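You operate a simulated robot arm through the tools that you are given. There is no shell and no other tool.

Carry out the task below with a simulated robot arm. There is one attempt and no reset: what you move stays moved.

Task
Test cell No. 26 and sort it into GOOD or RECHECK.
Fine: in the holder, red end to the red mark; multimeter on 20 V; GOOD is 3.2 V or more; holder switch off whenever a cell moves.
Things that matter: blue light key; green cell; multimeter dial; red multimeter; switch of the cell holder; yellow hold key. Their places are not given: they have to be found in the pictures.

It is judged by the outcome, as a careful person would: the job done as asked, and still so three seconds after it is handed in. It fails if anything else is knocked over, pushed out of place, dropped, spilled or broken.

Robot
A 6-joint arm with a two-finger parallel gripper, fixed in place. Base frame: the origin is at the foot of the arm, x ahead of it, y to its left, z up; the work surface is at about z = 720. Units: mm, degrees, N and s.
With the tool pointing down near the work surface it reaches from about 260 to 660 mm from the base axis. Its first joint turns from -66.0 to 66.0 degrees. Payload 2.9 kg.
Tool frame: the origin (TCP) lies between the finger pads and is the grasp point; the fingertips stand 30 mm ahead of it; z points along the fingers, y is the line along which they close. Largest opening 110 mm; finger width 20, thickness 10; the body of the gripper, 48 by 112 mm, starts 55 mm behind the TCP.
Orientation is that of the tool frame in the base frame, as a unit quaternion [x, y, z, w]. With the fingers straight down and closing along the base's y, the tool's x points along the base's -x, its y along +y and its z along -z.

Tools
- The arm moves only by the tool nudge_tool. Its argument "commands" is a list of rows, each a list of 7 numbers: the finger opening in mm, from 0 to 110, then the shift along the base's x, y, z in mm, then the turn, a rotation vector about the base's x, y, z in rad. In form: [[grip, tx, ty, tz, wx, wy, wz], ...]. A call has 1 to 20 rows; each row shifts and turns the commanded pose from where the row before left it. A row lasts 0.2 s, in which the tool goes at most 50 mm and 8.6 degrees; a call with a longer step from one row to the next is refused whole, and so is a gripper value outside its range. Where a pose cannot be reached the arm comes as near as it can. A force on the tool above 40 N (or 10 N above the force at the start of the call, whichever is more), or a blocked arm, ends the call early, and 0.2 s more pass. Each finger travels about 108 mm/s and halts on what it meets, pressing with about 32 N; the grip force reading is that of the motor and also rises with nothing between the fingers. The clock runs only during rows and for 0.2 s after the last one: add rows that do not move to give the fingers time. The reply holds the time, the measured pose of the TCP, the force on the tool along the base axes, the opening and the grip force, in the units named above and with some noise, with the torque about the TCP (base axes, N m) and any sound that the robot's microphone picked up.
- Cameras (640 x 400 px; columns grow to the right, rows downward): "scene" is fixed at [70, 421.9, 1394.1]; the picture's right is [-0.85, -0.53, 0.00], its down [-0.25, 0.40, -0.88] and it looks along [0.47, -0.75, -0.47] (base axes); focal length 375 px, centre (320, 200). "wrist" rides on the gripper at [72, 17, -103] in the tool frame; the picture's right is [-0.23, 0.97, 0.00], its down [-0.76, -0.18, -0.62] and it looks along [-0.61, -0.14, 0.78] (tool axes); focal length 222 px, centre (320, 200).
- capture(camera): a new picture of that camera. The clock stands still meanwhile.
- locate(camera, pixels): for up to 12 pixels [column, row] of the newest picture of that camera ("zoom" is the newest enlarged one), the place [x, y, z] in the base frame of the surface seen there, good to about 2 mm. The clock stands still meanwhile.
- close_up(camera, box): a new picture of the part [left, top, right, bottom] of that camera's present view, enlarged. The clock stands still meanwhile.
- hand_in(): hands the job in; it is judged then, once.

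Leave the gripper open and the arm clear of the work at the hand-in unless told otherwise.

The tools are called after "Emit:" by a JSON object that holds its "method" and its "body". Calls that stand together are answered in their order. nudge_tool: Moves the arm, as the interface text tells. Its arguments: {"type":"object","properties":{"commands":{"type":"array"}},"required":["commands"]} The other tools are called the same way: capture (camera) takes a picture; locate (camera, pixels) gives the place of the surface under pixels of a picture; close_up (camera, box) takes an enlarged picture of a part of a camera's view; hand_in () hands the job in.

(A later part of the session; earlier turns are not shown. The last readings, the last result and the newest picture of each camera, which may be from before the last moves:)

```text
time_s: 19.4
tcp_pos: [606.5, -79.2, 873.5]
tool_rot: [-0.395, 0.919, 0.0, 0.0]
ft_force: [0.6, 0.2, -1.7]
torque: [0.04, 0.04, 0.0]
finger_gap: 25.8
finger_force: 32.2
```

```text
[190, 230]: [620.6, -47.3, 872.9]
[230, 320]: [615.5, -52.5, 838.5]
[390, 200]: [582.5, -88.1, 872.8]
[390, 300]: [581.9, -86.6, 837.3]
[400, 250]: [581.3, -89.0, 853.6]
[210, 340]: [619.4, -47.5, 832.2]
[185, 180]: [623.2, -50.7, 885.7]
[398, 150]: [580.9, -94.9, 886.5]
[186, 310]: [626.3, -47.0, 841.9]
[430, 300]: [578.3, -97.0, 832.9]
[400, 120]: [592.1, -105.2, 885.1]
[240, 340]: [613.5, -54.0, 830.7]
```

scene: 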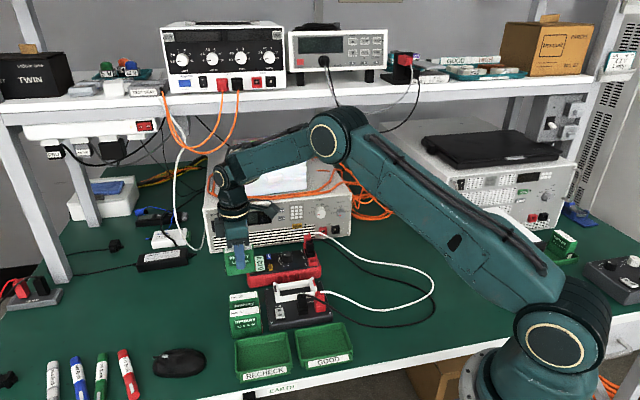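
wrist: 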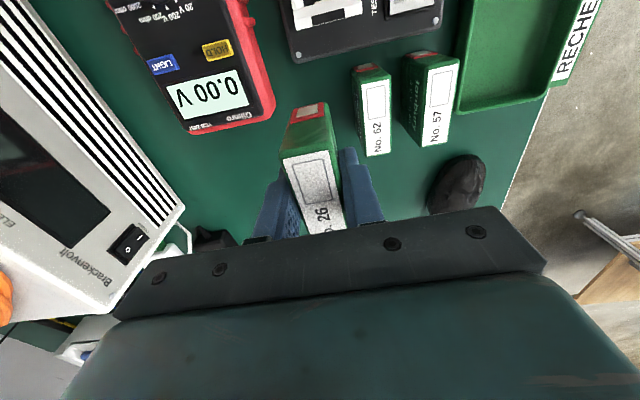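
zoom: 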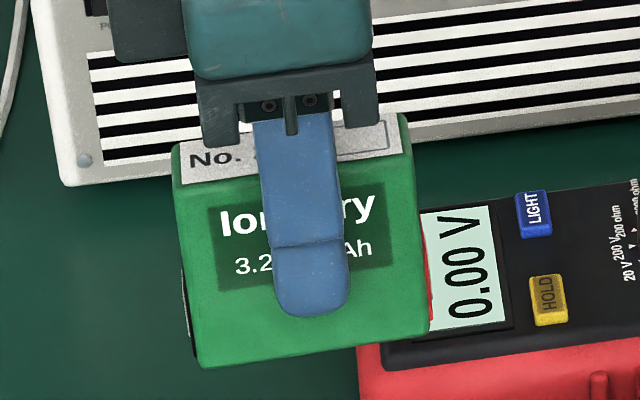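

The cell is 70 mm long end to end, centered ~1 mm from the TCP; target TCP is about (503.1,-152.3) with yaw 45.5°. The holder switch is off (O pressed). I'll carry the cell over the holder at z=873.

Emit:
{"method": "nudge_tool", "body": {"commands": [[16, -22, -15.5, 0, 0, 0, 0], [16, -27, -19.5, 0, 0, 0, 0], [16, -30, -21, 0, 0, 0, -0.0087], [16, -25.1, -18, 0, 0, 0, -0.0088], [16, 0, 0, 0, 0, 0, 0], [16, 0, 0, 0, 0, 0, 0]]}}

Emit:
{"method": "capture", "body": {"camera": "wrist"}}

Emit:
{"method": "close_up", "body": {"camera": "scene", "box": [250, 235, 346, 315]}}

```text
time_s: 20.8
tcp_pos: [503.0, -152.4, 872.5]
tool_rot: [-0.387, 0.922, 0.0, 0.0]
ft_force: [-0.2, 0.2, -2.3]
torque: [0.01, 0.03, -0.04]
finger_gap: 25.5
finger_force: 31.8
```

```text
taken
```

wrist: 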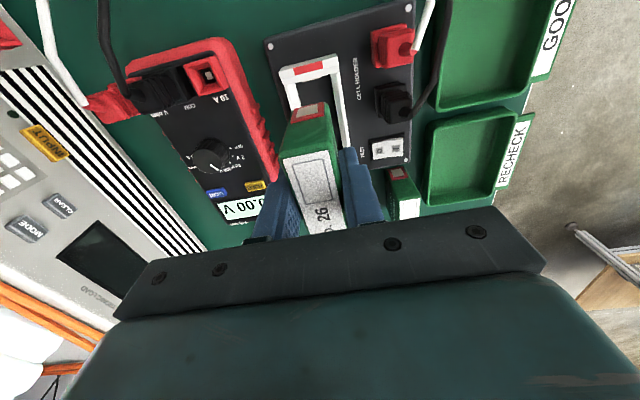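

```text
5.00 times, centred on (298, 275) of scene
```

zoom: 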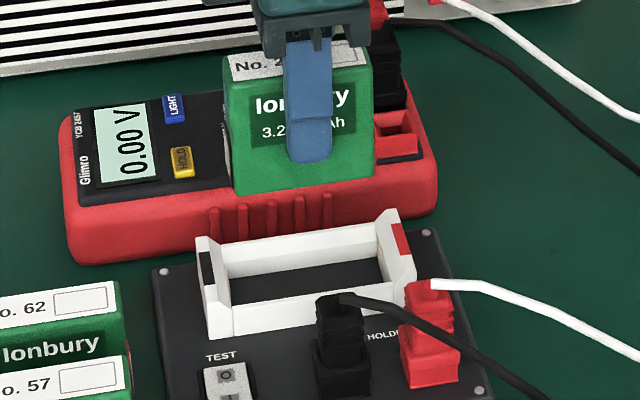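

The cell is over the holder with its red end toward the red mark. Lowering to TCP z≈829 (cell bottom ~776, just above the end walls) to check alignment.

Emit:
{"method": "nudge_tool", "body": {"commands": [[16, 0, 0, -20, 0, 0, 0], [16, 0, 0, -24, 0, 0, 0], [16, 0, 0, 0, 0, 0, 0], [16, 0, 0, 0, 0, 0, 0]]}}

Emit:
{"method": "close_up", "body": {"camera": "wrist", "box": [230, 30, 430, 210]}}

Emit:
{"method": "close_up", "body": {"camera": "scene", "box": [260, 250, 340, 310]}}

```text
time_s: 21.8
tcp_pos: [503.3, -153.5, 827.8]
tool_rot: [-0.386, 0.922, 0.0, 0.0]
ft_force: [-0.7, -0.4, -2.8]
torque: [0.05, 0.0, 0.01]
finger_gap: 25.9
finger_force: 31.5
```

```text
2.22 times, centred on (330, 120) of wrist
```

zoom: 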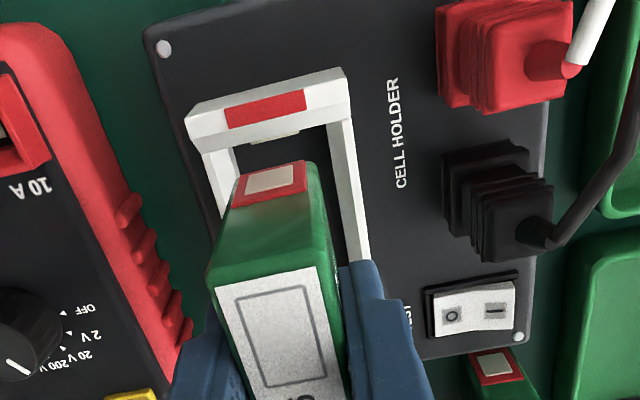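

```text
6.67 times, centred on (300, 280) of scene
```

zoom: 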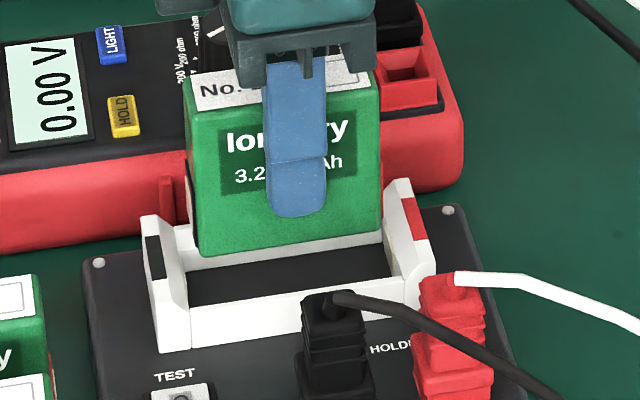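

I'll locate the red end of the cell and the holder's rails/contact in the same wrist view to verify relative alignment.

Emit:
{"method": "close_up", "body": {"camera": "wrist", "box": [290, 50, 410, 150]}}

```text
4.00 times, centred on (350, 100) of wrist
```

zoom: 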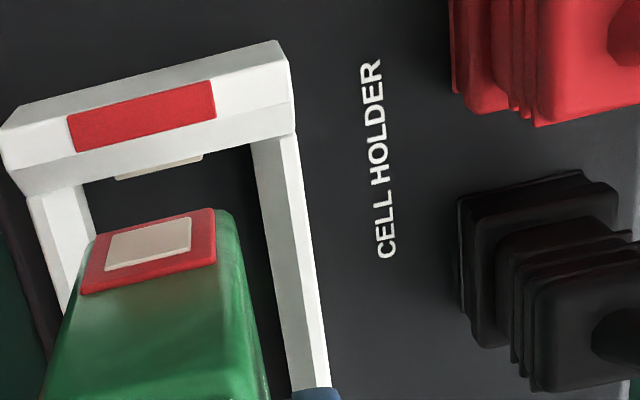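

Emit:
{"method": "locate", "body": {"camera": "zoom", "pixels": [[98, 237], [213, 212], [215, 260], [84, 290], [20, 190], [292, 130], [120, 176], [200, 158], [88, 205], [256, 160], [58, 210], [280, 170]]}}

Emit:
{"method": "locate", "body": {"camera": "zoom", "pixels": [[72, 130], [212, 98], [8, 120], [283, 50], [290, 250], [310, 250], [297, 330], [45, 230], [100, 210], [240, 170], [275, 250], [60, 260]]}}

```text
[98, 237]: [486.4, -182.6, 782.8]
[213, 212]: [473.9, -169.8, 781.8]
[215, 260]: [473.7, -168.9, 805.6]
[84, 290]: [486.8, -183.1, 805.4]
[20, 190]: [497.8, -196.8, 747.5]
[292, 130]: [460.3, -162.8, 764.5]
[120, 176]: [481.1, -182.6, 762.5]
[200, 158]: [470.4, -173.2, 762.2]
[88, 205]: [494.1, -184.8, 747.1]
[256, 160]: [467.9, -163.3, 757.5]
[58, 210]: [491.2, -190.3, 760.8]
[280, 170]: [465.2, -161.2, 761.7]
```

```text
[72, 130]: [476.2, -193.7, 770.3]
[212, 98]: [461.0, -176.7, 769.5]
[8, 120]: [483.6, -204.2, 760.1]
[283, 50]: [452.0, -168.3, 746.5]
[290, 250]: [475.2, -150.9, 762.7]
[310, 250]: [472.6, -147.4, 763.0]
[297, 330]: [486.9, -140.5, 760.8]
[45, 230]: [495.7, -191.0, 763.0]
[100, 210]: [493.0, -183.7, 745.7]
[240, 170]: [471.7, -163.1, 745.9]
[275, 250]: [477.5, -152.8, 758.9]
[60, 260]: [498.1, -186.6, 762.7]
```

The cell is about 1–1.5 mm off toward the meter side within ~3.6 mm slack. I'll shift it 0.9 mm back and lower it to ~1.5 mm above the floor.

Emit:
{"method": "nudge_tool", "body": {"commands": [[16, -0.6, 0.6, -5, 0, 0, 0], [16, 0, 0, -8, 0, 0, 0], [16, 0, 0, -8, 0, 0, 0], [16, 0, 0, -7, 0, 0, 0], [16, 0, 0, 0, 0, 0, 0]]}}

Emit:
{"method": "close_up", "body": {"camera": "wrist", "box": [230, 30, 430, 210]}}

Emit:
{"method": "close_up", "body": {"camera": "scene", "box": [260, 250, 340, 310]}}

```text
time_s: 23.0
tcp_pos: [502.3, -151.3, 799.1]
tool_rot: [-0.387, 0.922, 0.0, 0.001]
ft_force: [0.7, 0.7, -2.9]
torque: [-0.01, 0.01, -0.01]
finger_gap: 25.9
finger_force: 32.3
```

```text
2.22 times, centred on (330, 120) of wrist
```

zoom: 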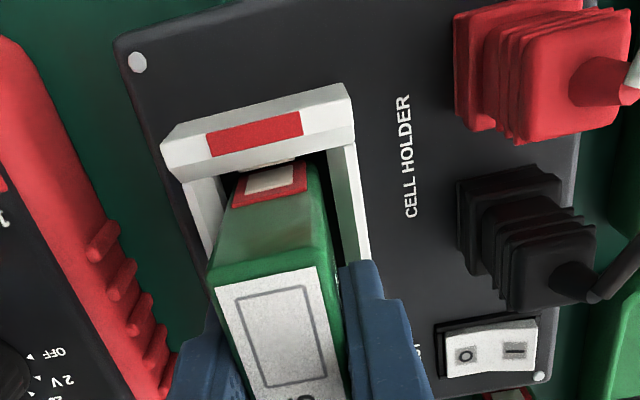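

```text
6.67 times, centred on (300, 280) of scene
```

zoom: 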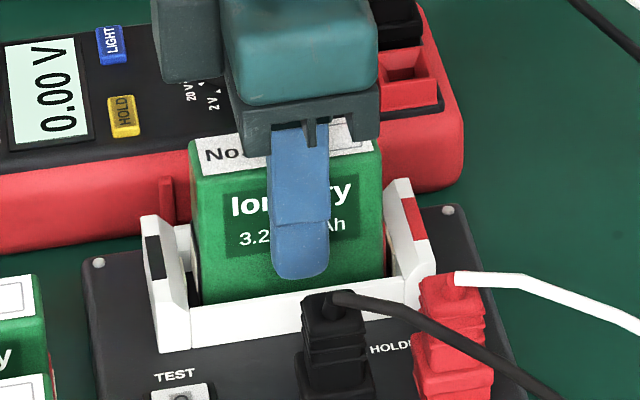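

The cell is inside the holder, no contact yet. Lowering by small steps until it touches the floor.

Emit:
{"method": "nudge_tool", "body": {"commands": [[16, 0, 0, -1, 0, 0, 0], [16, 0, 0, 0, 0, 0, 0]]}}

```text
time_s: 23.6
tcp_pos: [502.9, -151.8, 799.7]
tool_rot: [-0.387, 0.922, -0.001, 0.001]
ft_force: [1.4, 0.1, -2.5]
torque: [0.02, -0.01, 0.04]
finger_gap: 25.6
finger_force: 31.8
```

Emit:
{"method": "nudge_tool", "body": {"commands": [[16, 0, 0, -1, 0, 0, 0], [16, 0, 0, 0, 0, 0, 0]]}}

```text
time_s: 24.2
tcp_pos: [503.2, -151.2, 798.6]
tool_rot: [-0.387, 0.922, 0.0, 0.001]
ft_force: [0.1, -0.1, -2.5]
torque: [0.01, 0.0, 0.02]
finger_gap: 25.9
finger_force: 32.3
```

Still no contact force (commanded z 799.1). One more millimetre.

Emit:
{"method": "nudge_tool", "body": {"commands": [[16, 0, 0, -0.8, 0, 0, 0], [16, 0, 0, 0, 0, 0, 0]]}}

```text
time_s: 24.8
tcp_pos: [503.2, -151.2, 798.8]
tool_rot: [-0.387, 0.922, 0.0, 0.0]
ft_force: [-3.8, 1.2, 7.9]
torque: [0.02, 0.21, 0.01]
finger_gap: 25.7
finger_force: 31.4
```

Contact felt (+8 N): the cell stands on the holder floor. I'll open the fingers to 38 mm and check.

Emit:
{"method": "nudge_tool", "body": {"commands": [[28, 0, 0, 0, 0, 0, 0], [33, 0, 0, 0, 0, 0, 0], [38, 0, 0, 0, 0, 0, 0], [38, 0, 0, 0, 0, 0, 0]]}}

Emit:
{"method": "close_up", "body": {"camera": "wrist", "box": [230, 30, 430, 210]}}

Emit:
{"method": "close_up", "body": {"camera": "scene", "box": [260, 250, 340, 310]}}

```text
time_s: 25.8
tcp_pos: [503.4, -151.5, 798.0]
tool_rot: [-0.387, 0.922, 0.0, 0.0]
ft_force: [-0.4, 0.5, 0.1]
torque: [0.04, 0.03, 0.0]
finger_gap: 38.3
finger_force: 0.1
```

```text
2.22 times, centred on (330, 120) of wrist
```

zoom: 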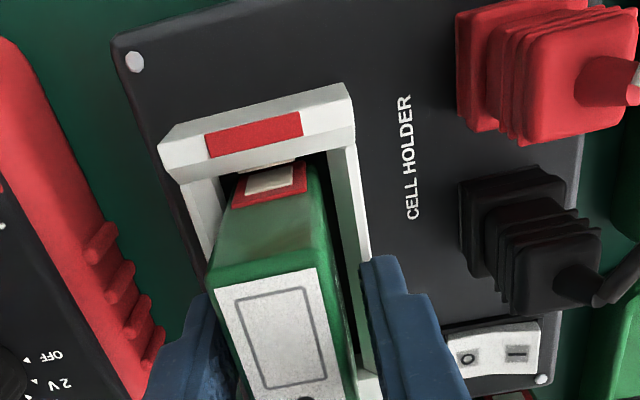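

```text
6.67 times, centred on (300, 280) of scene
```

zoom: 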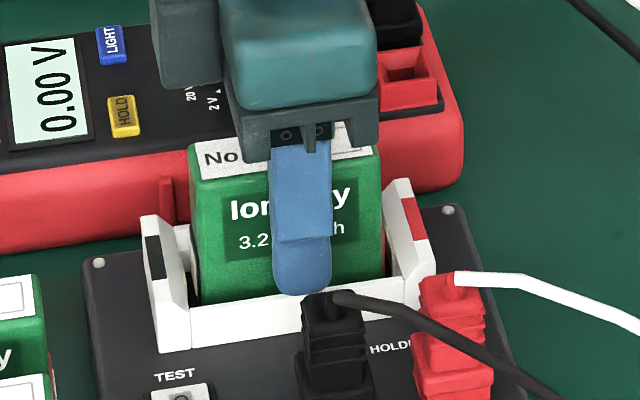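

The cell stands by itself. I rise straight up 92 mm.

Emit:
{"method": "nudge_tool", "body": {"commands": [[38, 0, 0, 12, 0, 0, 0], [38, 0, 0, 30, 0, 0, 0], [38, 0, 0, 40, 0, 0, 0], [38, 0, 0, 10, 0, 0, 0], [38, 0, 0, 0, 0, 0, 0], [38, 0, 0, 0, 0, 0, 0]]}}

Emit:
{"method": "capture", "body": {"camera": "wrist"}}

Emit:
{"method": "close_up", "body": {"camera": "scene", "box": [245, 240, 341, 320]}}

```text
time_s: 27.2
tcp_pos: [502.1, -151.9, 889.6]
tool_rot: [-0.386, 0.922, 0.0, -0.001]
ft_force: [0.8, -0.5, -0.2]
torque: [0.02, 0.01, -0.04]
finger_gap: 37.9
finger_force: 0.2
```

```text
taken
```

wrist: 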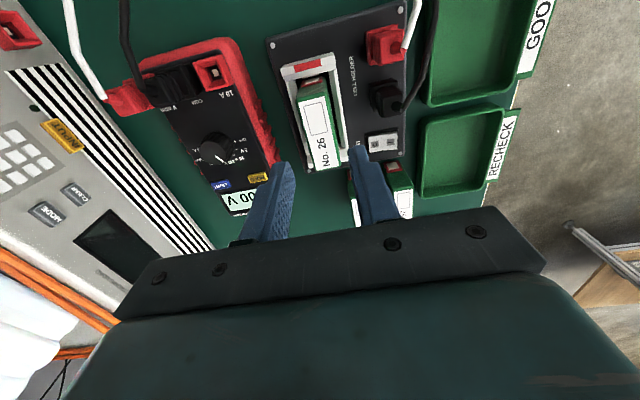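

```text
5.00 times, centred on (293, 280) of scene
```

zoom: 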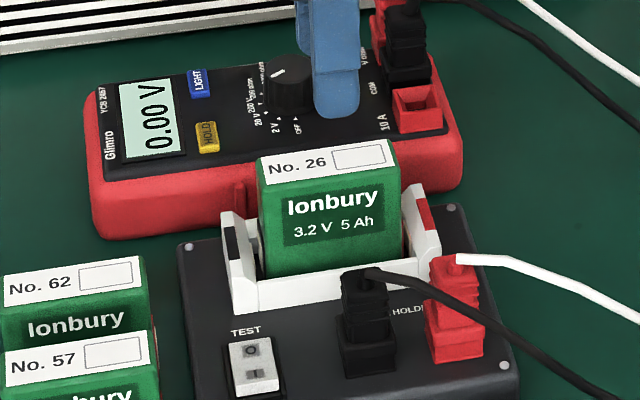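

Cell No. 26 is seated, red end to the red mark. Now the TEST switch: zoom to measure the rocker.

Emit:
{"method": "close_up", "body": {"camera": "wrist", "box": [345, 70, 425, 180]}}

Emit:
{"method": "close_up", "body": {"camera": "scene", "box": [273, 295, 321, 325]}}

```text
3.64 times, centred on (385, 125) of wrist
```

zoom: 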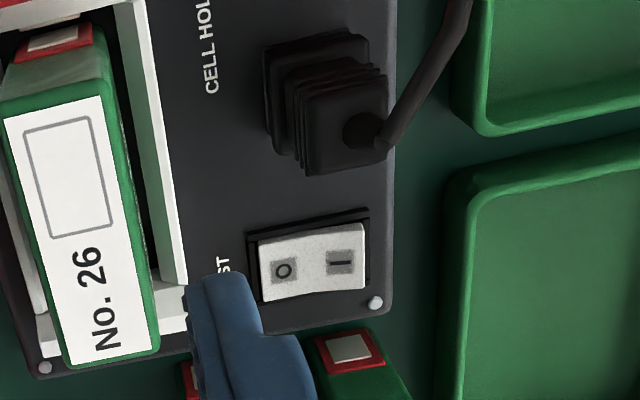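

```text
13.33 times, centred on (297, 310) of scene
```

zoom: 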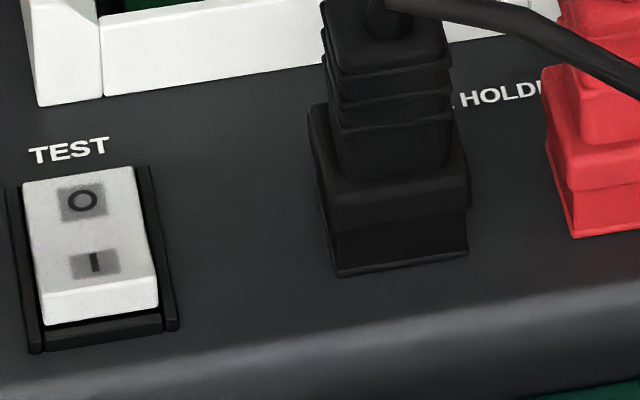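

The I side is raised (off). Locating its points in the scene zoom.

Emit:
{"method": "locate", "body": {"camera": "zoom", "pixels": [[95, 263], [40, 285], [155, 270], [82, 200], [28, 185], [130, 172], [98, 290], [170, 325], [335, 270], [465, 250], [330, 115], [450, 30]]}}

Emit:
{"method": "close_up", "body": {"camera": "wrist", "box": [345, 70, 425, 180]}}

Emit:
{"method": "locate", "body": {"camera": "zoom", "pixels": [[284, 270], [341, 262], [262, 240], [362, 225], [366, 285], [268, 300], [315, 265], [376, 303], [310, 100], [372, 130], [350, 165], [440, 60]]}}

```text
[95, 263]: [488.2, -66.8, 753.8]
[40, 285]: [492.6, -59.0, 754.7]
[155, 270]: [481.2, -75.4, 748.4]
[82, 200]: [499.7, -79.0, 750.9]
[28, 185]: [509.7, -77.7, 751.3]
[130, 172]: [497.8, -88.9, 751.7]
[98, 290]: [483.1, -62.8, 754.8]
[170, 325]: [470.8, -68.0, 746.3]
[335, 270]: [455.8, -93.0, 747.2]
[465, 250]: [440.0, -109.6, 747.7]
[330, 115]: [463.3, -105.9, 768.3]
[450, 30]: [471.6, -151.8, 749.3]
```

```text
3.64 times, centred on (385, 125) of wrist
```

zoom: 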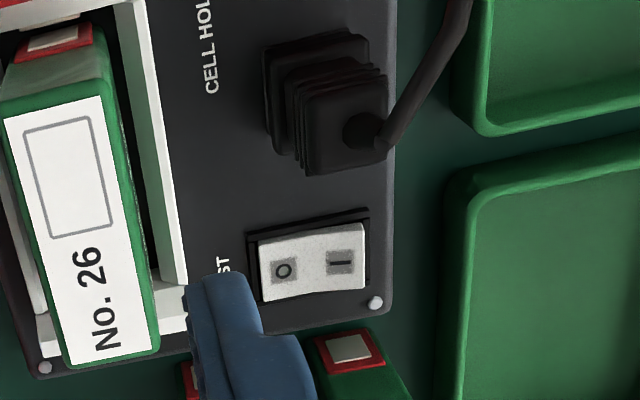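

```text
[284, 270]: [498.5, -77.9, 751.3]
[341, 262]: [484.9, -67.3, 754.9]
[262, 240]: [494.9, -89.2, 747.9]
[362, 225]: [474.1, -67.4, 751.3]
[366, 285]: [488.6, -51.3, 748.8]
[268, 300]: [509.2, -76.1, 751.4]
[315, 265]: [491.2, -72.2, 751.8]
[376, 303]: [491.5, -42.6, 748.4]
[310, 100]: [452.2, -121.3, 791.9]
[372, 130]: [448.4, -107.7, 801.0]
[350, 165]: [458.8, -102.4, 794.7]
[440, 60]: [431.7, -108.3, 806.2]
```

The I mark is at about (486,-67,754). I'll close the fingers and go above the point (482.5,-63), then lower to a tip height of ~766.

Emit:
{"method": "nudge_tool", "body": {"commands": [[10, -7, 30, 0, 0, 0, 0], [0, -7, 30, 0, 0, 0, 0], [0, -6, 28.7, 0, 0, 0, 0], [0, 0, 0, -34, 0, 0, 0], [0, 0, 0, -40, 0, 0, 0], [0, 0, 0, -20, 0, 0, 0], [0, 0, 0, 0, 0, 0, 0], [0, 0, 0, 0, 0, 0, 0]]}}

Emit:
{"method": "capture", "body": {"camera": "wrist"}}

Emit:
{"method": "close_up", "body": {"camera": "scene", "box": [245, 250, 341, 330]}}

```text
time_s: 29.0
tcp_pos: [482.7, -61.9, 794.7]
tool_rot: [-0.386, 0.922, 0.0, 0.0]
ft_force: [-0.8, 0.1, 0.1]
torque: [-0.03, -0.01, 0.02]
finger_gap: 0.0
finger_force: 31.8
```

```text
taken
```

wrist: 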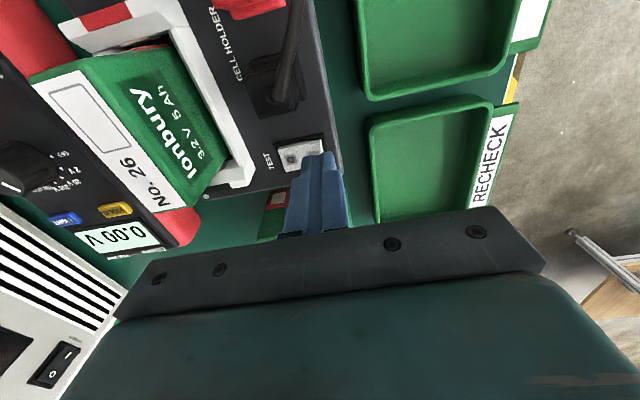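

```text
5.00 times, centred on (293, 290) of scene
```

zoom: 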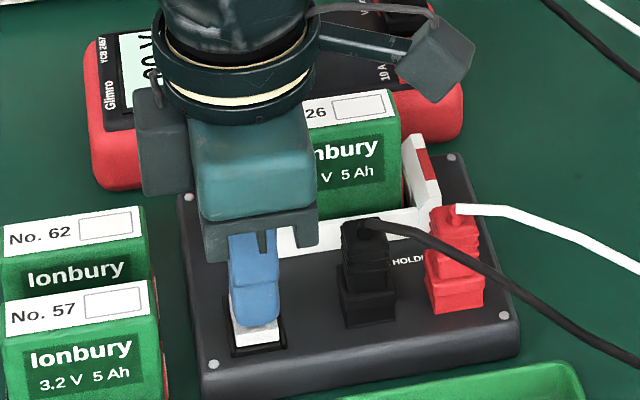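

The closed fingertips stand over the I half. I press down: 9 mm, then in 1.5 mm steps until force or click.

Emit:
{"method": "nudge_tool", "body": {"commands": [[0, 0, 0, -9, 0, 0, 0], [0, 0, 0, -1.5, 0, 0, 0], [0, 0, 0, -1.5, 0, 0, 0], [0, 0, 0, 0, 0, 0, 0]]}}

```text
time_s: 30.0
tcp_pos: [483.3, -62.5, 783.6]
tool_rot: [-0.387, 0.922, 0.0, 0.0]
ft_force: [-0.1, 0.7, 1.2]
torque: [0.04, 0.01, 0.02]
finger_gap: 0.1
finger_force: 32.0
```

Emit:
{"method": "nudge_tool", "body": {"commands": [[0, 0, 0, -1, 0, 0, 0], [0, 0, 0, -1, 0, 0, 0], [0, 0, 0, 0, 0, 0, 0]]}}

Emit:
{"method": "close_up", "body": {"camera": "scene", "box": [245, 250, 341, 330]}}

```text
time_s: 30.8
tcp_pos: [483.9, -62.4, 783.3]
tool_rot: [-0.387, 0.922, 0.0, 0.0]
ft_force: [-6.9, 0.6, 20.6]
torque: [-0.11, 0.04, -0.04]
finger_gap: 0.0
finger_force: 31.7
```

```text
5.00 times, centred on (293, 290) of scene
```

zoom: 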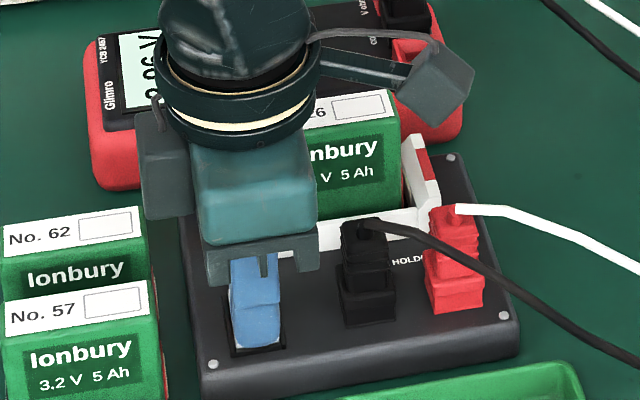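

The force rose to 20 N and the display shows a voltage. I raise the tool to look at the switch and the reading.

Emit:
{"method": "nudge_tool", "body": {"commands": [[0, 0, 0, 10, 0, 0, 0], [0, 0, 0, 35, 0, 0, 0], [0, 0, 0, 45, 0, 0, 0], [0, -25, 25, 30, 0, 0, 0], [0, -25, 25, 10, 0, 0, 0], [0, 0, 0, 0, 0, 0, 0]]}}

Emit:
{"method": "capture", "body": {"camera": "scene"}}

Emit:
{"method": "close_up", "body": {"camera": "scene", "box": [245, 240, 341, 320]}}

Emit:
{"method": "close_up", "body": {"camera": "scene", "box": [245, 245, 285, 285]}}

Emit:
{"method": "capture", "body": {"camera": "wrist"}}

```text
time_s: 32.2
tcp_pos: [433.2, -13.1, 910.2]
tool_rot: [-0.386, 0.922, 0.0, 0.0]
ft_force: [0.2, -0.3, 0.3]
torque: [-0.01, -0.04, 0.0]
finger_gap: 0.0
finger_force: 32.6
```

```text
taken
```

scene: 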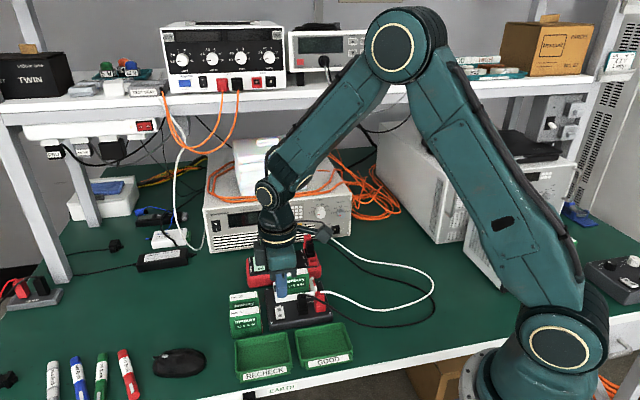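

```text
5.00 times, centred on (293, 280) of scene
```

zoom: 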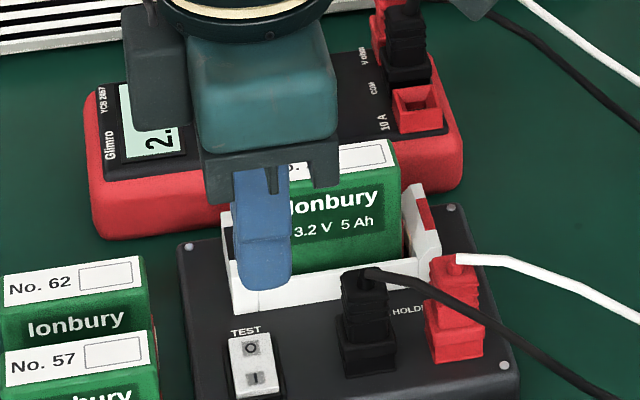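

```text
10.00 times, centred on (265, 265) of scene
```

zoom: 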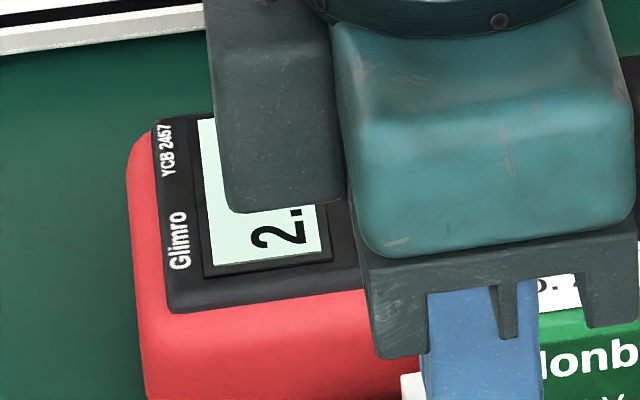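

```text
taken
```

wrist: 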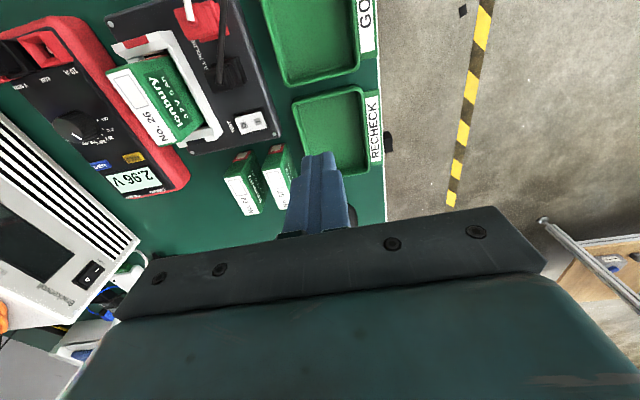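

The wrist camera shows about 2.96 V on the display at (135,180). Zooming in to read it clearly, and the switch.

Emit:
{"method": "close_up", "body": {"camera": "wrist", "box": [85, 140, 195, 210]}}

Emit:
{"method": "close_up", "body": {"camera": "wrist", "box": [200, 90, 290, 150]}}

Emit:
{"method": "close_up", "body": {"camera": "wrist", "box": [40, 90, 140, 170]}}

```text
5.71 times, centred on (140, 175) of wrist
```

zoom: 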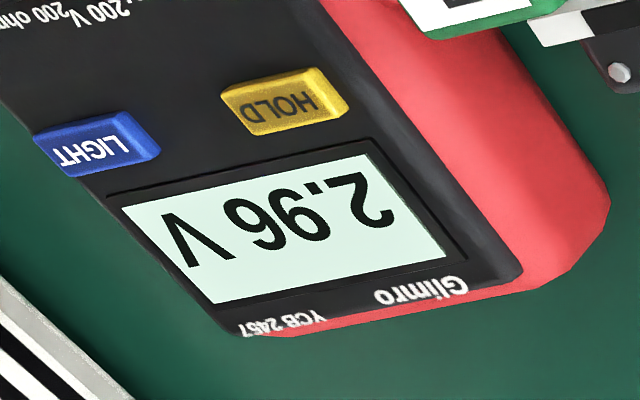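

```text
6.67 times, centred on (245, 120) of wrist
```

zoom: 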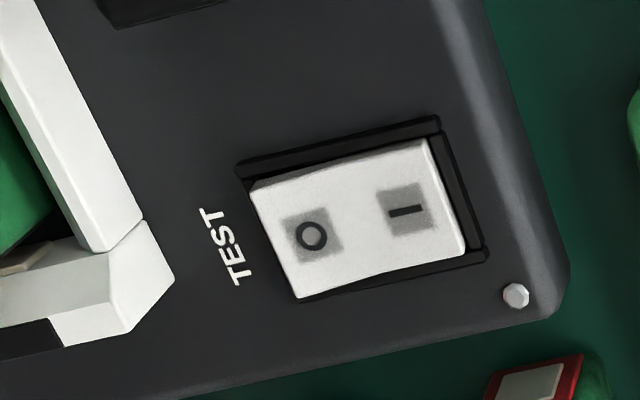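

```text
5.00 times, centred on (90, 130) of wrist
```

zoom: 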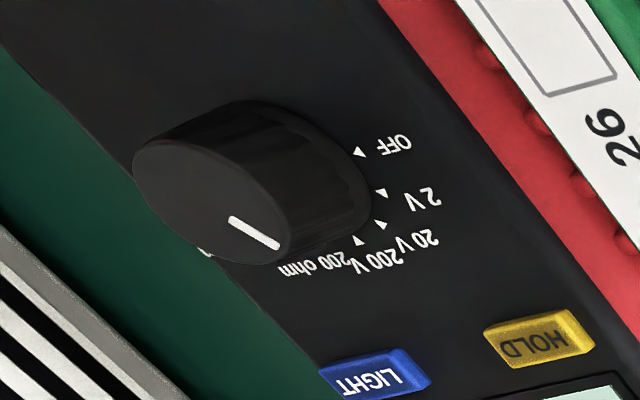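

The meter reads 2.96 V on 20 V, positive, switch on I. I wait two seconds and re-read to be sure that it is steady.

Emit:
{"method": "nudge_tool", "body": {"commands": [[0, 0, 0, 0, 0, 0, 0], [0, 0, 0, 0, 0, 0, 0], [0, 0, 0, 0, 0, 0, 0], [0, 0, 0, 0, 0, 0, 0], [0, 0, 0, 0, 0, 0, 0], [0, 0, 0, 0, 0, 0, 0], [0, 0, 0, 0, 0, 0, 0], [0, 0, 0, 0, 0, 0, 0], [0, 0, 0, 0, 0, 0, 0], [0, 0, 0, 0, 0, 0, 0], [0, 0, 0, 0, 0, 0, 0], [0, 0, 0, 0, 0, 0, 0]]}}

Emit:
{"method": "close_up", "body": {"camera": "wrist", "box": [85, 140, 195, 210]}}

```text
time_s: 34.8
tcp_pos: [433.6, -12.6, 910.9]
tool_rot: [-0.387, 0.922, 0.0, 0.0]
ft_force: [0.8, -0.7, -0.4]
torque: [0.01, 0.03, -0.02]
finger_gap: 0.1
finger_force: 31.9
```

```text
5.71 times, centred on (140, 175) of wrist
```

zoom: 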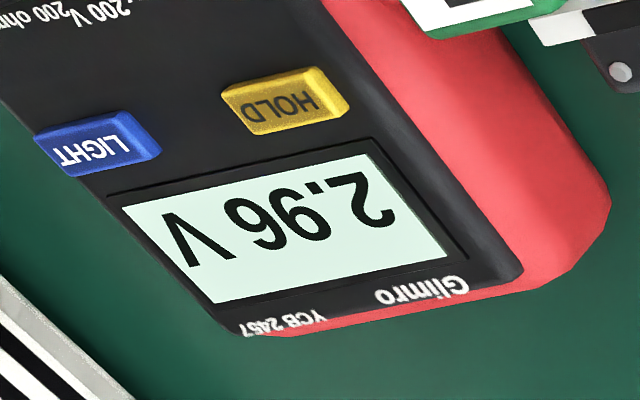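

2.96 V, steady: below 3.2 V, so it is RECHECK. Before moving the cell I switch off: going above the O half at (502.6,-82), then lowering to tip height ~765.

Emit:
{"method": "nudge_tool", "body": {"commands": [[0, 24, -23, 0, 0, 0, 0], [0, 24, -23, 0, 0, 0, 0], [0, 22.1, -23, -20, 0, 0, 0], [0, 0, 0, -40, 0, 0, 0], [0, 0, 0, -40, 0, 0, 0], [0, 0, 0, -17, 0, 0, 0], [0, 0, 0, 0, 0, 0, 0], [0, 0, 0, 0, 0, 0, 0]]}}

Emit:
{"method": "capture", "body": {"camera": "wrist"}}

Emit:
{"method": "close_up", "body": {"camera": "scene", "box": [245, 250, 341, 330]}}

```text
time_s: 36.6
tcp_pos: [503.3, -80.3, 795.3]
tool_rot: [-0.387, 0.922, -0.001, -0.001]
ft_force: [0.3, -0.2, -0.6]
torque: [0.02, -0.03, 0.01]
finger_gap: 0.1
finger_force: 32.1
```

```text
taken
```

wrist: 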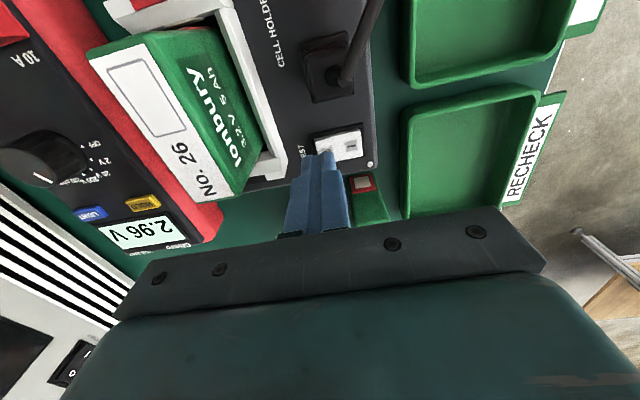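

```text
5.00 times, centred on (293, 290) of scene
```

zoom: 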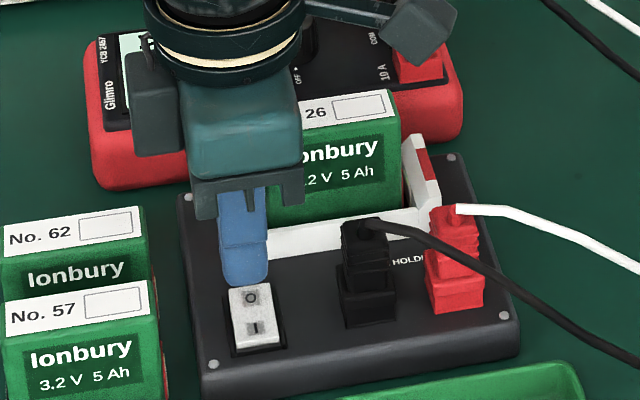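

The fingertips are over the O half, clear of the cell and rails. Pressing down in small steps.

Emit:
{"method": "nudge_tool", "body": {"commands": [[0, 0, 0, -8, 0, 0, 0], [0, 0, 0, -1.5, 0, 0, 0], [0, 0, 0, -1.5, 0, 0, 0], [0, 0, 0, -1, 0, 0, 0], [0, 0, 0, -1, 0, 0, 0], [0, 0, 0, 0, 0, 0, 0]]}}

Emit:
{"method": "close_up", "body": {"camera": "wrist", "box": [80, 120, 400, 250]}}

```text
time_s: 38.0
tcp_pos: [503.0, -81.8, 782.9]
tool_rot: [-0.386, 0.922, 0.0, 0.001]
ft_force: [-5.0, -0.3, 19.8]
torque: [0.15, 0.23, 0.02]
finger_gap: 0.0
finger_force: 32.1
```

```text
2.00 times, centred on (240, 185) of wrist
```

zoom: 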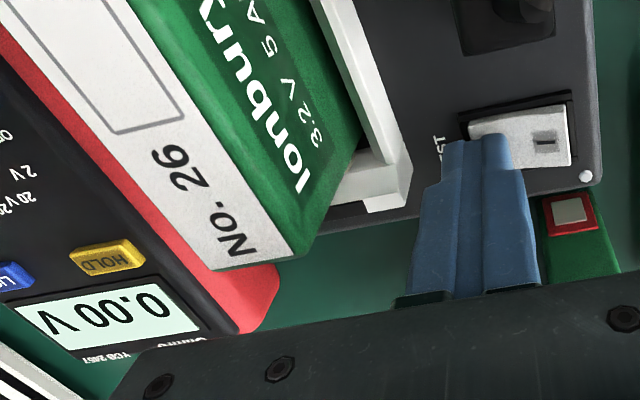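

The display went back to 0.00 V: the switch is off. I rise and look to confirm.

Emit:
{"method": "nudge_tool", "body": {"commands": [[0, 0, 0, 12, 0, 0, 0], [0, 0, 0, 40, 0, 0, 0], [20, 0, 0, 45, 0, 0, 0], [40, 0, 0, 10, 0, 0, 0], [40, 0, 0, 0, 0, 0, 0]]}}

Emit:
{"method": "capture", "body": {"camera": "wrist"}}

Emit:
{"method": "close_up", "body": {"camera": "scene", "box": [245, 240, 341, 320]}}

```text
time_s: 39.2
tcp_pos: [502.1, -81.4, 890.1]
tool_rot: [-0.387, 0.922, -0.001, 0.0]
ft_force: [0.6, -0.6, 0.2]
torque: [-0.02, 0.02, 0.0]
finger_gap: 39.8
finger_force: 0.1
```

```text
taken
```

wrist: 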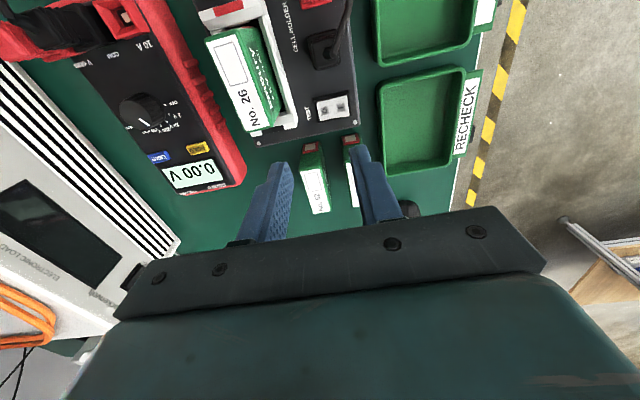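

```text
5.00 times, centred on (293, 280) of scene
```

zoom: 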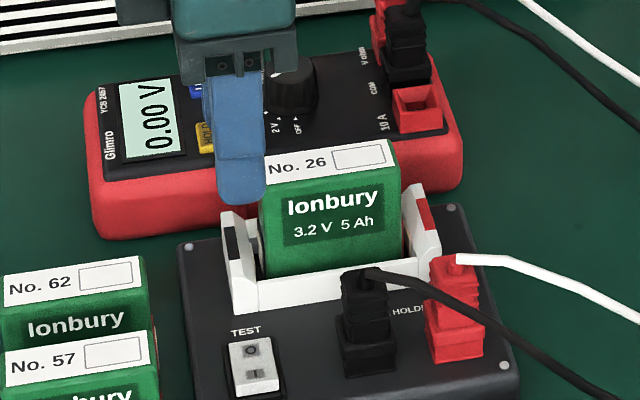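

Switch is off (I side raised), display 0.00 V. Now I measure the RECHECK tray from here at (420,120).

Emit:
{"method": "close_up", "body": {"camera": "wrist", "box": [360, 50, 490, 190]}}

```text
2.86 times, centred on (425, 120) of wrist
```

zoom: 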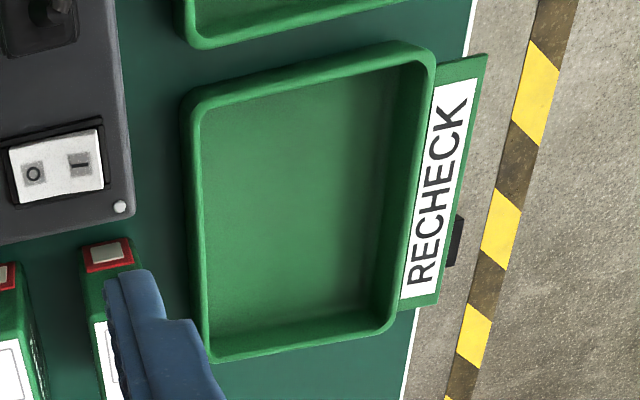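

Emit:
{"method": "locate", "body": {"camera": "zoom", "pixels": [[190, 100], [430, 55], [390, 330], [212, 358], [300, 200], [215, 125], [400, 80], [370, 310], [222, 335], [195, 220], [310, 70], [412, 200]]}}

```text
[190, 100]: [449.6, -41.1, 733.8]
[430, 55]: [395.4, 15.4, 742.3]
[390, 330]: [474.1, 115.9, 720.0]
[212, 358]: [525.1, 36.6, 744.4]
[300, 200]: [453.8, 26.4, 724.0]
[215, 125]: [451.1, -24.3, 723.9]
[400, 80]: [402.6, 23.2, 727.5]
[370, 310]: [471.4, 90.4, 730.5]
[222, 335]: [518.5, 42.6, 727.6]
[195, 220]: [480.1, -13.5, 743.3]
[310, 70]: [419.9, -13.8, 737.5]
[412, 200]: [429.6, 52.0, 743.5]
```

RECHECK tray center is about (460,28), inside ~100×70 mm, floor z≈724, rim 744. Going back above the cell at (502.5,-151.7) with a 40 mm opening.

Emit:
{"method": "nudge_tool", "body": {"commands": [[40, 0, -22, 0, 0, 0, 0], [40, -0.1, -25, 0, 0, 0, 0], [40, 0, -22.7, 0, 0, 0, 0], [40, 0, 0, -20, 0, 0, 0], [40, 0, 0, 0, 0, 0, 0], [40, 0, 0, 0, 0, 0, 0]]}}

Emit:
{"method": "close_up", "body": {"camera": "wrist", "box": [240, 60, 400, 200]}}

```text
time_s: 40.6
tcp_pos: [501.9, -151.3, 869.3]
tool_rot: [-0.387, 0.922, 0.0, 0.0]
ft_force: [0.2, 0.3, 0.0]
torque: [0.0, 0.0, 0.0]
finger_gap: 40.0
finger_force: 0.0
```

```text
2.86 times, centred on (320, 130) of wrist
```

zoom: 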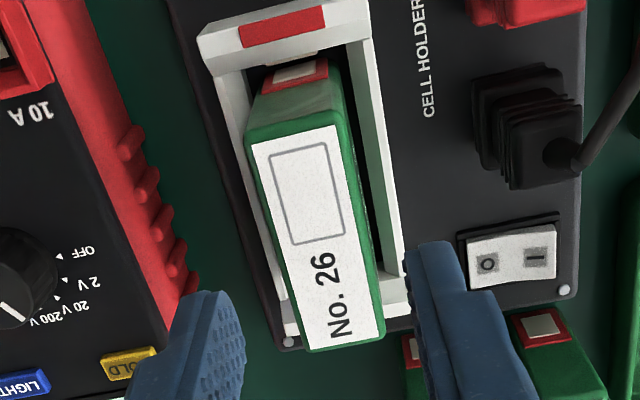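

The cell lies between the fingers. Descending 70 mm to the same grasp height.

Emit:
{"method": "nudge_tool", "body": {"commands": [[40, 0, 0, -25, 0, 0, 0], [40, 0, 0, -25, 0, 0, 0], [40, 0, 0, -12, 0, 0, 0], [40, 0, 0, -8, 0, 0, 0], [40, 0, 0, 0, 0, 0, 0]]}}

Emit:
{"method": "close_up", "body": {"camera": "wrist", "box": [230, 30, 430, 210]}}

```text
time_s: 41.8
tcp_pos: [501.6, -151.2, 799.5]
tool_rot: [-0.387, 0.922, 0.0, 0.0]
ft_force: [-0.7, -0.1, -0.6]
torque: [-0.02, 0.02, -0.04]
finger_gap: 40.0
finger_force: 0.1
```

```text
2.22 times, centred on (330, 120) of wrist
```

zoom: 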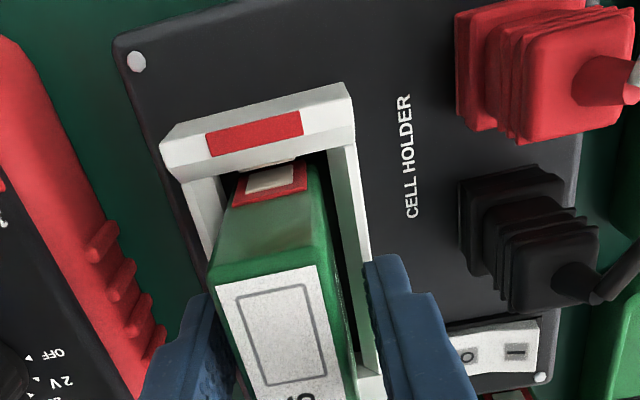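

Both fingers are beside the cell without touching it. Closing and then lifting 90 mm straight up.

Emit:
{"method": "nudge_tool", "body": {"commands": [[32, 0, 0, 0, 0, 0, 0], [26, 0, 0, 0, 0, 0, 0], [20, 0, 0, 0, 0, 0, 0], [16, 0, 0, 0, 0, 0, 0], [16, 0, 0, 0, 0, 0, 0]]}}

```text
time_s: 43.0
tcp_pos: [502.6, -151.9, 799.1]
tool_rot: [-0.387, 0.922, 0.0, -0.001]
ft_force: [0.1, -0.8, -0.7]
torque: [-0.05, 0.06, -0.03]
finger_gap: 25.6
finger_force: 31.9
```

Gripped. Lifting 105 mm.

Emit:
{"method": "nudge_tool", "body": {"commands": [[16, 0, 0, 8, 0, 0, 0], [16, 0, 0, 22, 0, 0, 0], [16, 0, 0, 35, 0, 0, 0], [16, 0, 0, 40, 0, 0, 0], [16, 0, 0, 0, 0, 0, 0]]}}

Emit:
{"method": "capture", "body": {"camera": "scene"}}

Emit:
{"method": "capture", "body": {"camera": "wrist"}}

```text
time_s: 44.2
tcp_pos: [502.5, -151.4, 904.3]
tool_rot: [-0.387, 0.922, -0.001, 0.001]
ft_force: [0.3, -0.4, -2.7]
torque: [0.0, 0.01, 0.0]
finger_gap: 25.8
finger_force: 31.9
```

```text
taken
```

scene: 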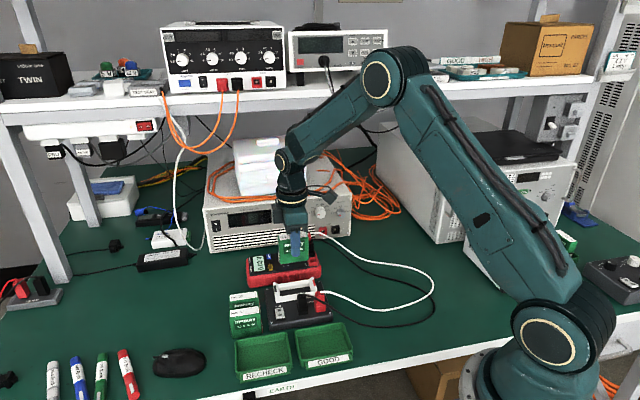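

```text
taken
```

wrist: 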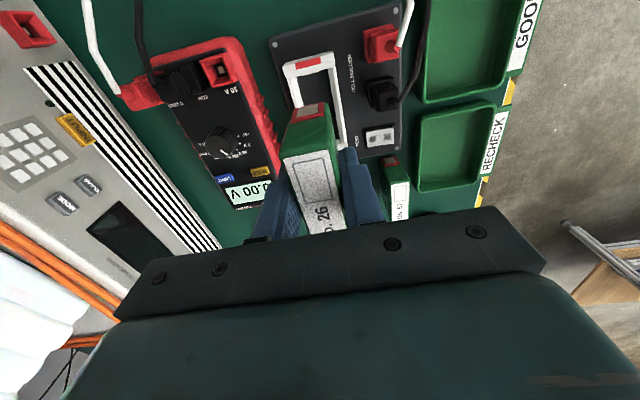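

The cell is up, the holder unmoved. Carrying it to above the RECHECK tray center (460,28).

Emit:
{"method": "nudge_tool", "body": {"commands": [[16, -5, 22, 0, 0, 0, 0], [16, -8.5, 35, 0, 0, 0, 0], [16, -8.5, 36, 0, 0, 0, 0], [16, -8.5, 36, 0, 0, 0, 0], [16, -8, 30, 0, 0, 0, 0], [16, -4, 20.7, 0, 0, 0, 0], [16, 0, 0, 0, 0, 0, 0], [16, 0, 0, 0, 0, 0, 0]]}}

Emit:
{"method": "capture", "body": {"camera": "wrist"}}

Emit:
{"method": "close_up", "body": {"camera": "scene", "box": [205, 270, 365, 390]}}

```text
time_s: 46.0
tcp_pos: [459.8, 28.7, 902.3]
tool_rot: [-0.386, 0.922, 0.001, 0.0]
ft_force: [0.1, -0.1, -2.9]
torque: [-0.03, -0.03, -0.01]
finger_gap: 25.6
finger_force: 32.0
```

```text
taken
```

wrist: 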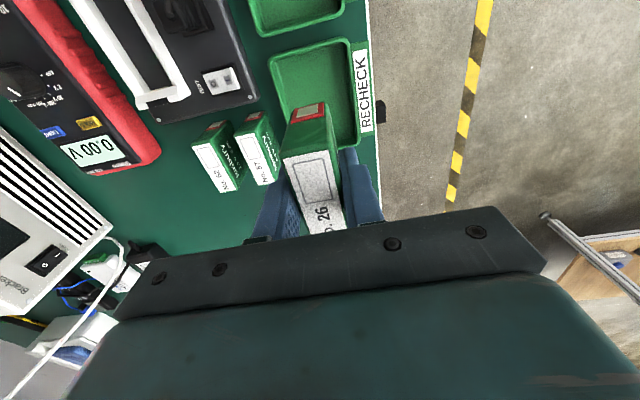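

```text
3.33 times, centred on (285, 330) of scene
```

zoom: 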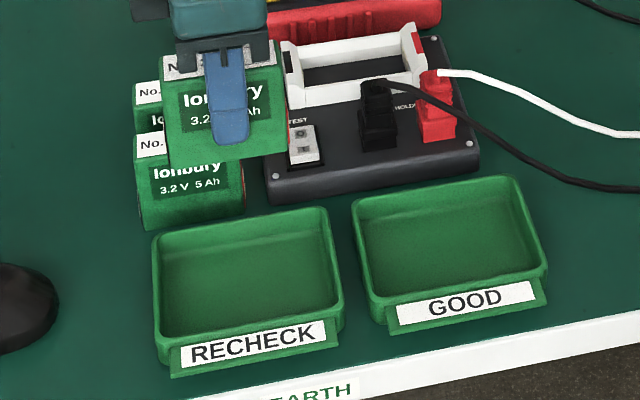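

Cross-checking the tray corners from the scene view before lowering.

Emit:
{"method": "locate", "body": {"camera": "zoom", "pixels": [[155, 240], [325, 210], [340, 300], [162, 335], [240, 285], [175, 260], [315, 230], [325, 290], [175, 320], [240, 225], [240, 140], [120, 280]]}}

```text
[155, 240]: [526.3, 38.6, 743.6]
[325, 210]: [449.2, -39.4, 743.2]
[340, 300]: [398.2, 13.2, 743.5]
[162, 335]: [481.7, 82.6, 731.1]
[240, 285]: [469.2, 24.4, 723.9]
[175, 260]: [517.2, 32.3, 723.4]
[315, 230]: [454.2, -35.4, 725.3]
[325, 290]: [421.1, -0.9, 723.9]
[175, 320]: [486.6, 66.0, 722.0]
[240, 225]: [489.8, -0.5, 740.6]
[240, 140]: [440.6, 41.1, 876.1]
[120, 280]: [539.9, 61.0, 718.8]
```

Tray center confirmed at ~(461.5,26). Lowering the cell to ~5 mm above the tray floor.

Emit:
{"method": "nudge_tool", "body": {"commands": [[16, 1.5, -2, -20, 0, 0, 0], [16, 0, 0, -30, 0, 0, 0], [16, 0, 0, -30, 0, 0, 0], [16, 0, 0, -25, 0, 0, 0], [16, 0, 0, -12, 0, 0, 0], [16, 0, 0, -5, 0, 0, 0], [16, 0, 0, 0, 0, 0, 0]]}}

Emit:
{"method": "capture", "body": {"camera": "wrist"}}

Emit:
{"method": "close_up", "body": {"camera": "scene", "box": [205, 270, 365, 390]}}

```text
time_s: 47.6
tcp_pos: [462.0, 25.9, 781.8]
tool_rot: [-0.387, 0.922, 0.0, 0.001]
ft_force: [-0.2, 0.8, -3.7]
torque: [-0.03, -0.01, 0.03]
finger_gap: 25.6
finger_force: 31.6
```

```text
taken
```

wrist: 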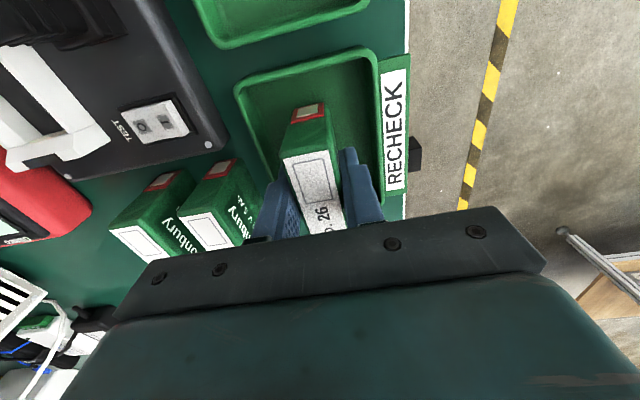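

```text
3.33 times, centred on (285, 330) of scene
```

zoom: 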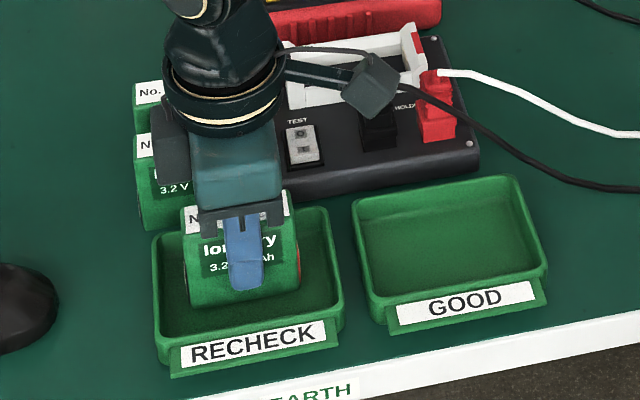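

The cell is well inside the RECHECK tray outline. Lowering the last few mm gently.

Emit:
{"method": "nudge_tool", "body": {"commands": [[16, 0, 0, -2, 0, 0, 0], [16, 0, 0, -1.5, 0, 0, 0], [16, 0, 0, 0, 0, 0, 0]]}}

```text
time_s: 48.4
tcp_pos: [460.9, 26.7, 778.4]
tool_rot: [-0.387, 0.922, 0.0, 0.0]
ft_force: [0.6, 0.0, -3.3]
torque: [0.01, -0.03, -0.01]
finger_gap: 25.6
finger_force: 32.0
```

Emit:
{"method": "nudge_tool", "body": {"commands": [[16, 0, 0, -1, 0, 0, 0], [16, 0, 0, -0.8, 0, 0, 0], [16, 0, 0, 0, 0, 0, 0]]}}

```text
time_s: 49.2
tcp_pos: [462.1, 25.1, 776.5]
tool_rot: [-0.387, 0.922, 0.0, 0.0]
ft_force: [-5.3, -0.2, 16.6]
torque: [-0.13, 0.34, -0.06]
finger_gap: 25.7
finger_force: 31.9
```

Contact with the tray floor. I ease up 0.6 mm and open the fingers.

Emit:
{"method": "nudge_tool", "body": {"commands": [[16, 0, 0, 0.6, 0, 0, 0], [27, 0, 0, 0, 0, 0, 0], [32, 0, 0, 0, 0, 0, 0], [38, 0, 0, 0, 0, 0, 0], [38, 0, 0, 0, 0, 0, 0]]}}

Emit:
{"method": "capture", "body": {"camera": "wrist"}}

Emit:
{"method": "close_up", "body": {"camera": "scene", "box": [205, 270, 365, 390]}}

```text
time_s: 50.4
tcp_pos: [460.9, 26.1, 777.8]
tool_rot: [-0.387, 0.922, 0.0, 0.0]
ft_force: [0.1, -0.1, -0.2]
torque: [-0.01, 0.0, 0.04]
finger_gap: 38.1
finger_force: 0.1
```

```text
taken
```

wrist: 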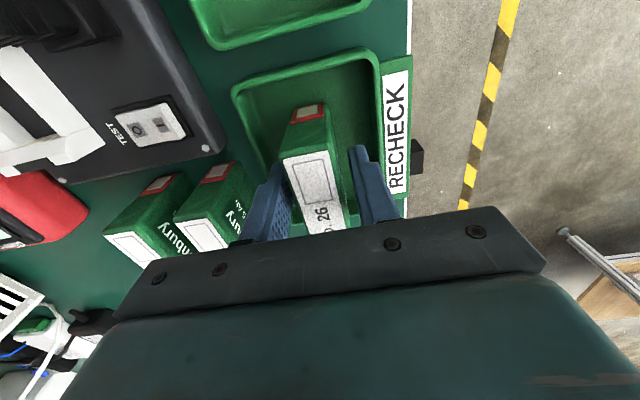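

```text
3.33 times, centred on (285, 330) of scene
```

zoom: 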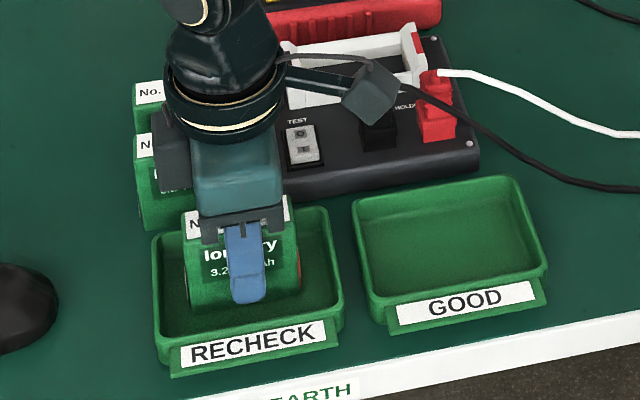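

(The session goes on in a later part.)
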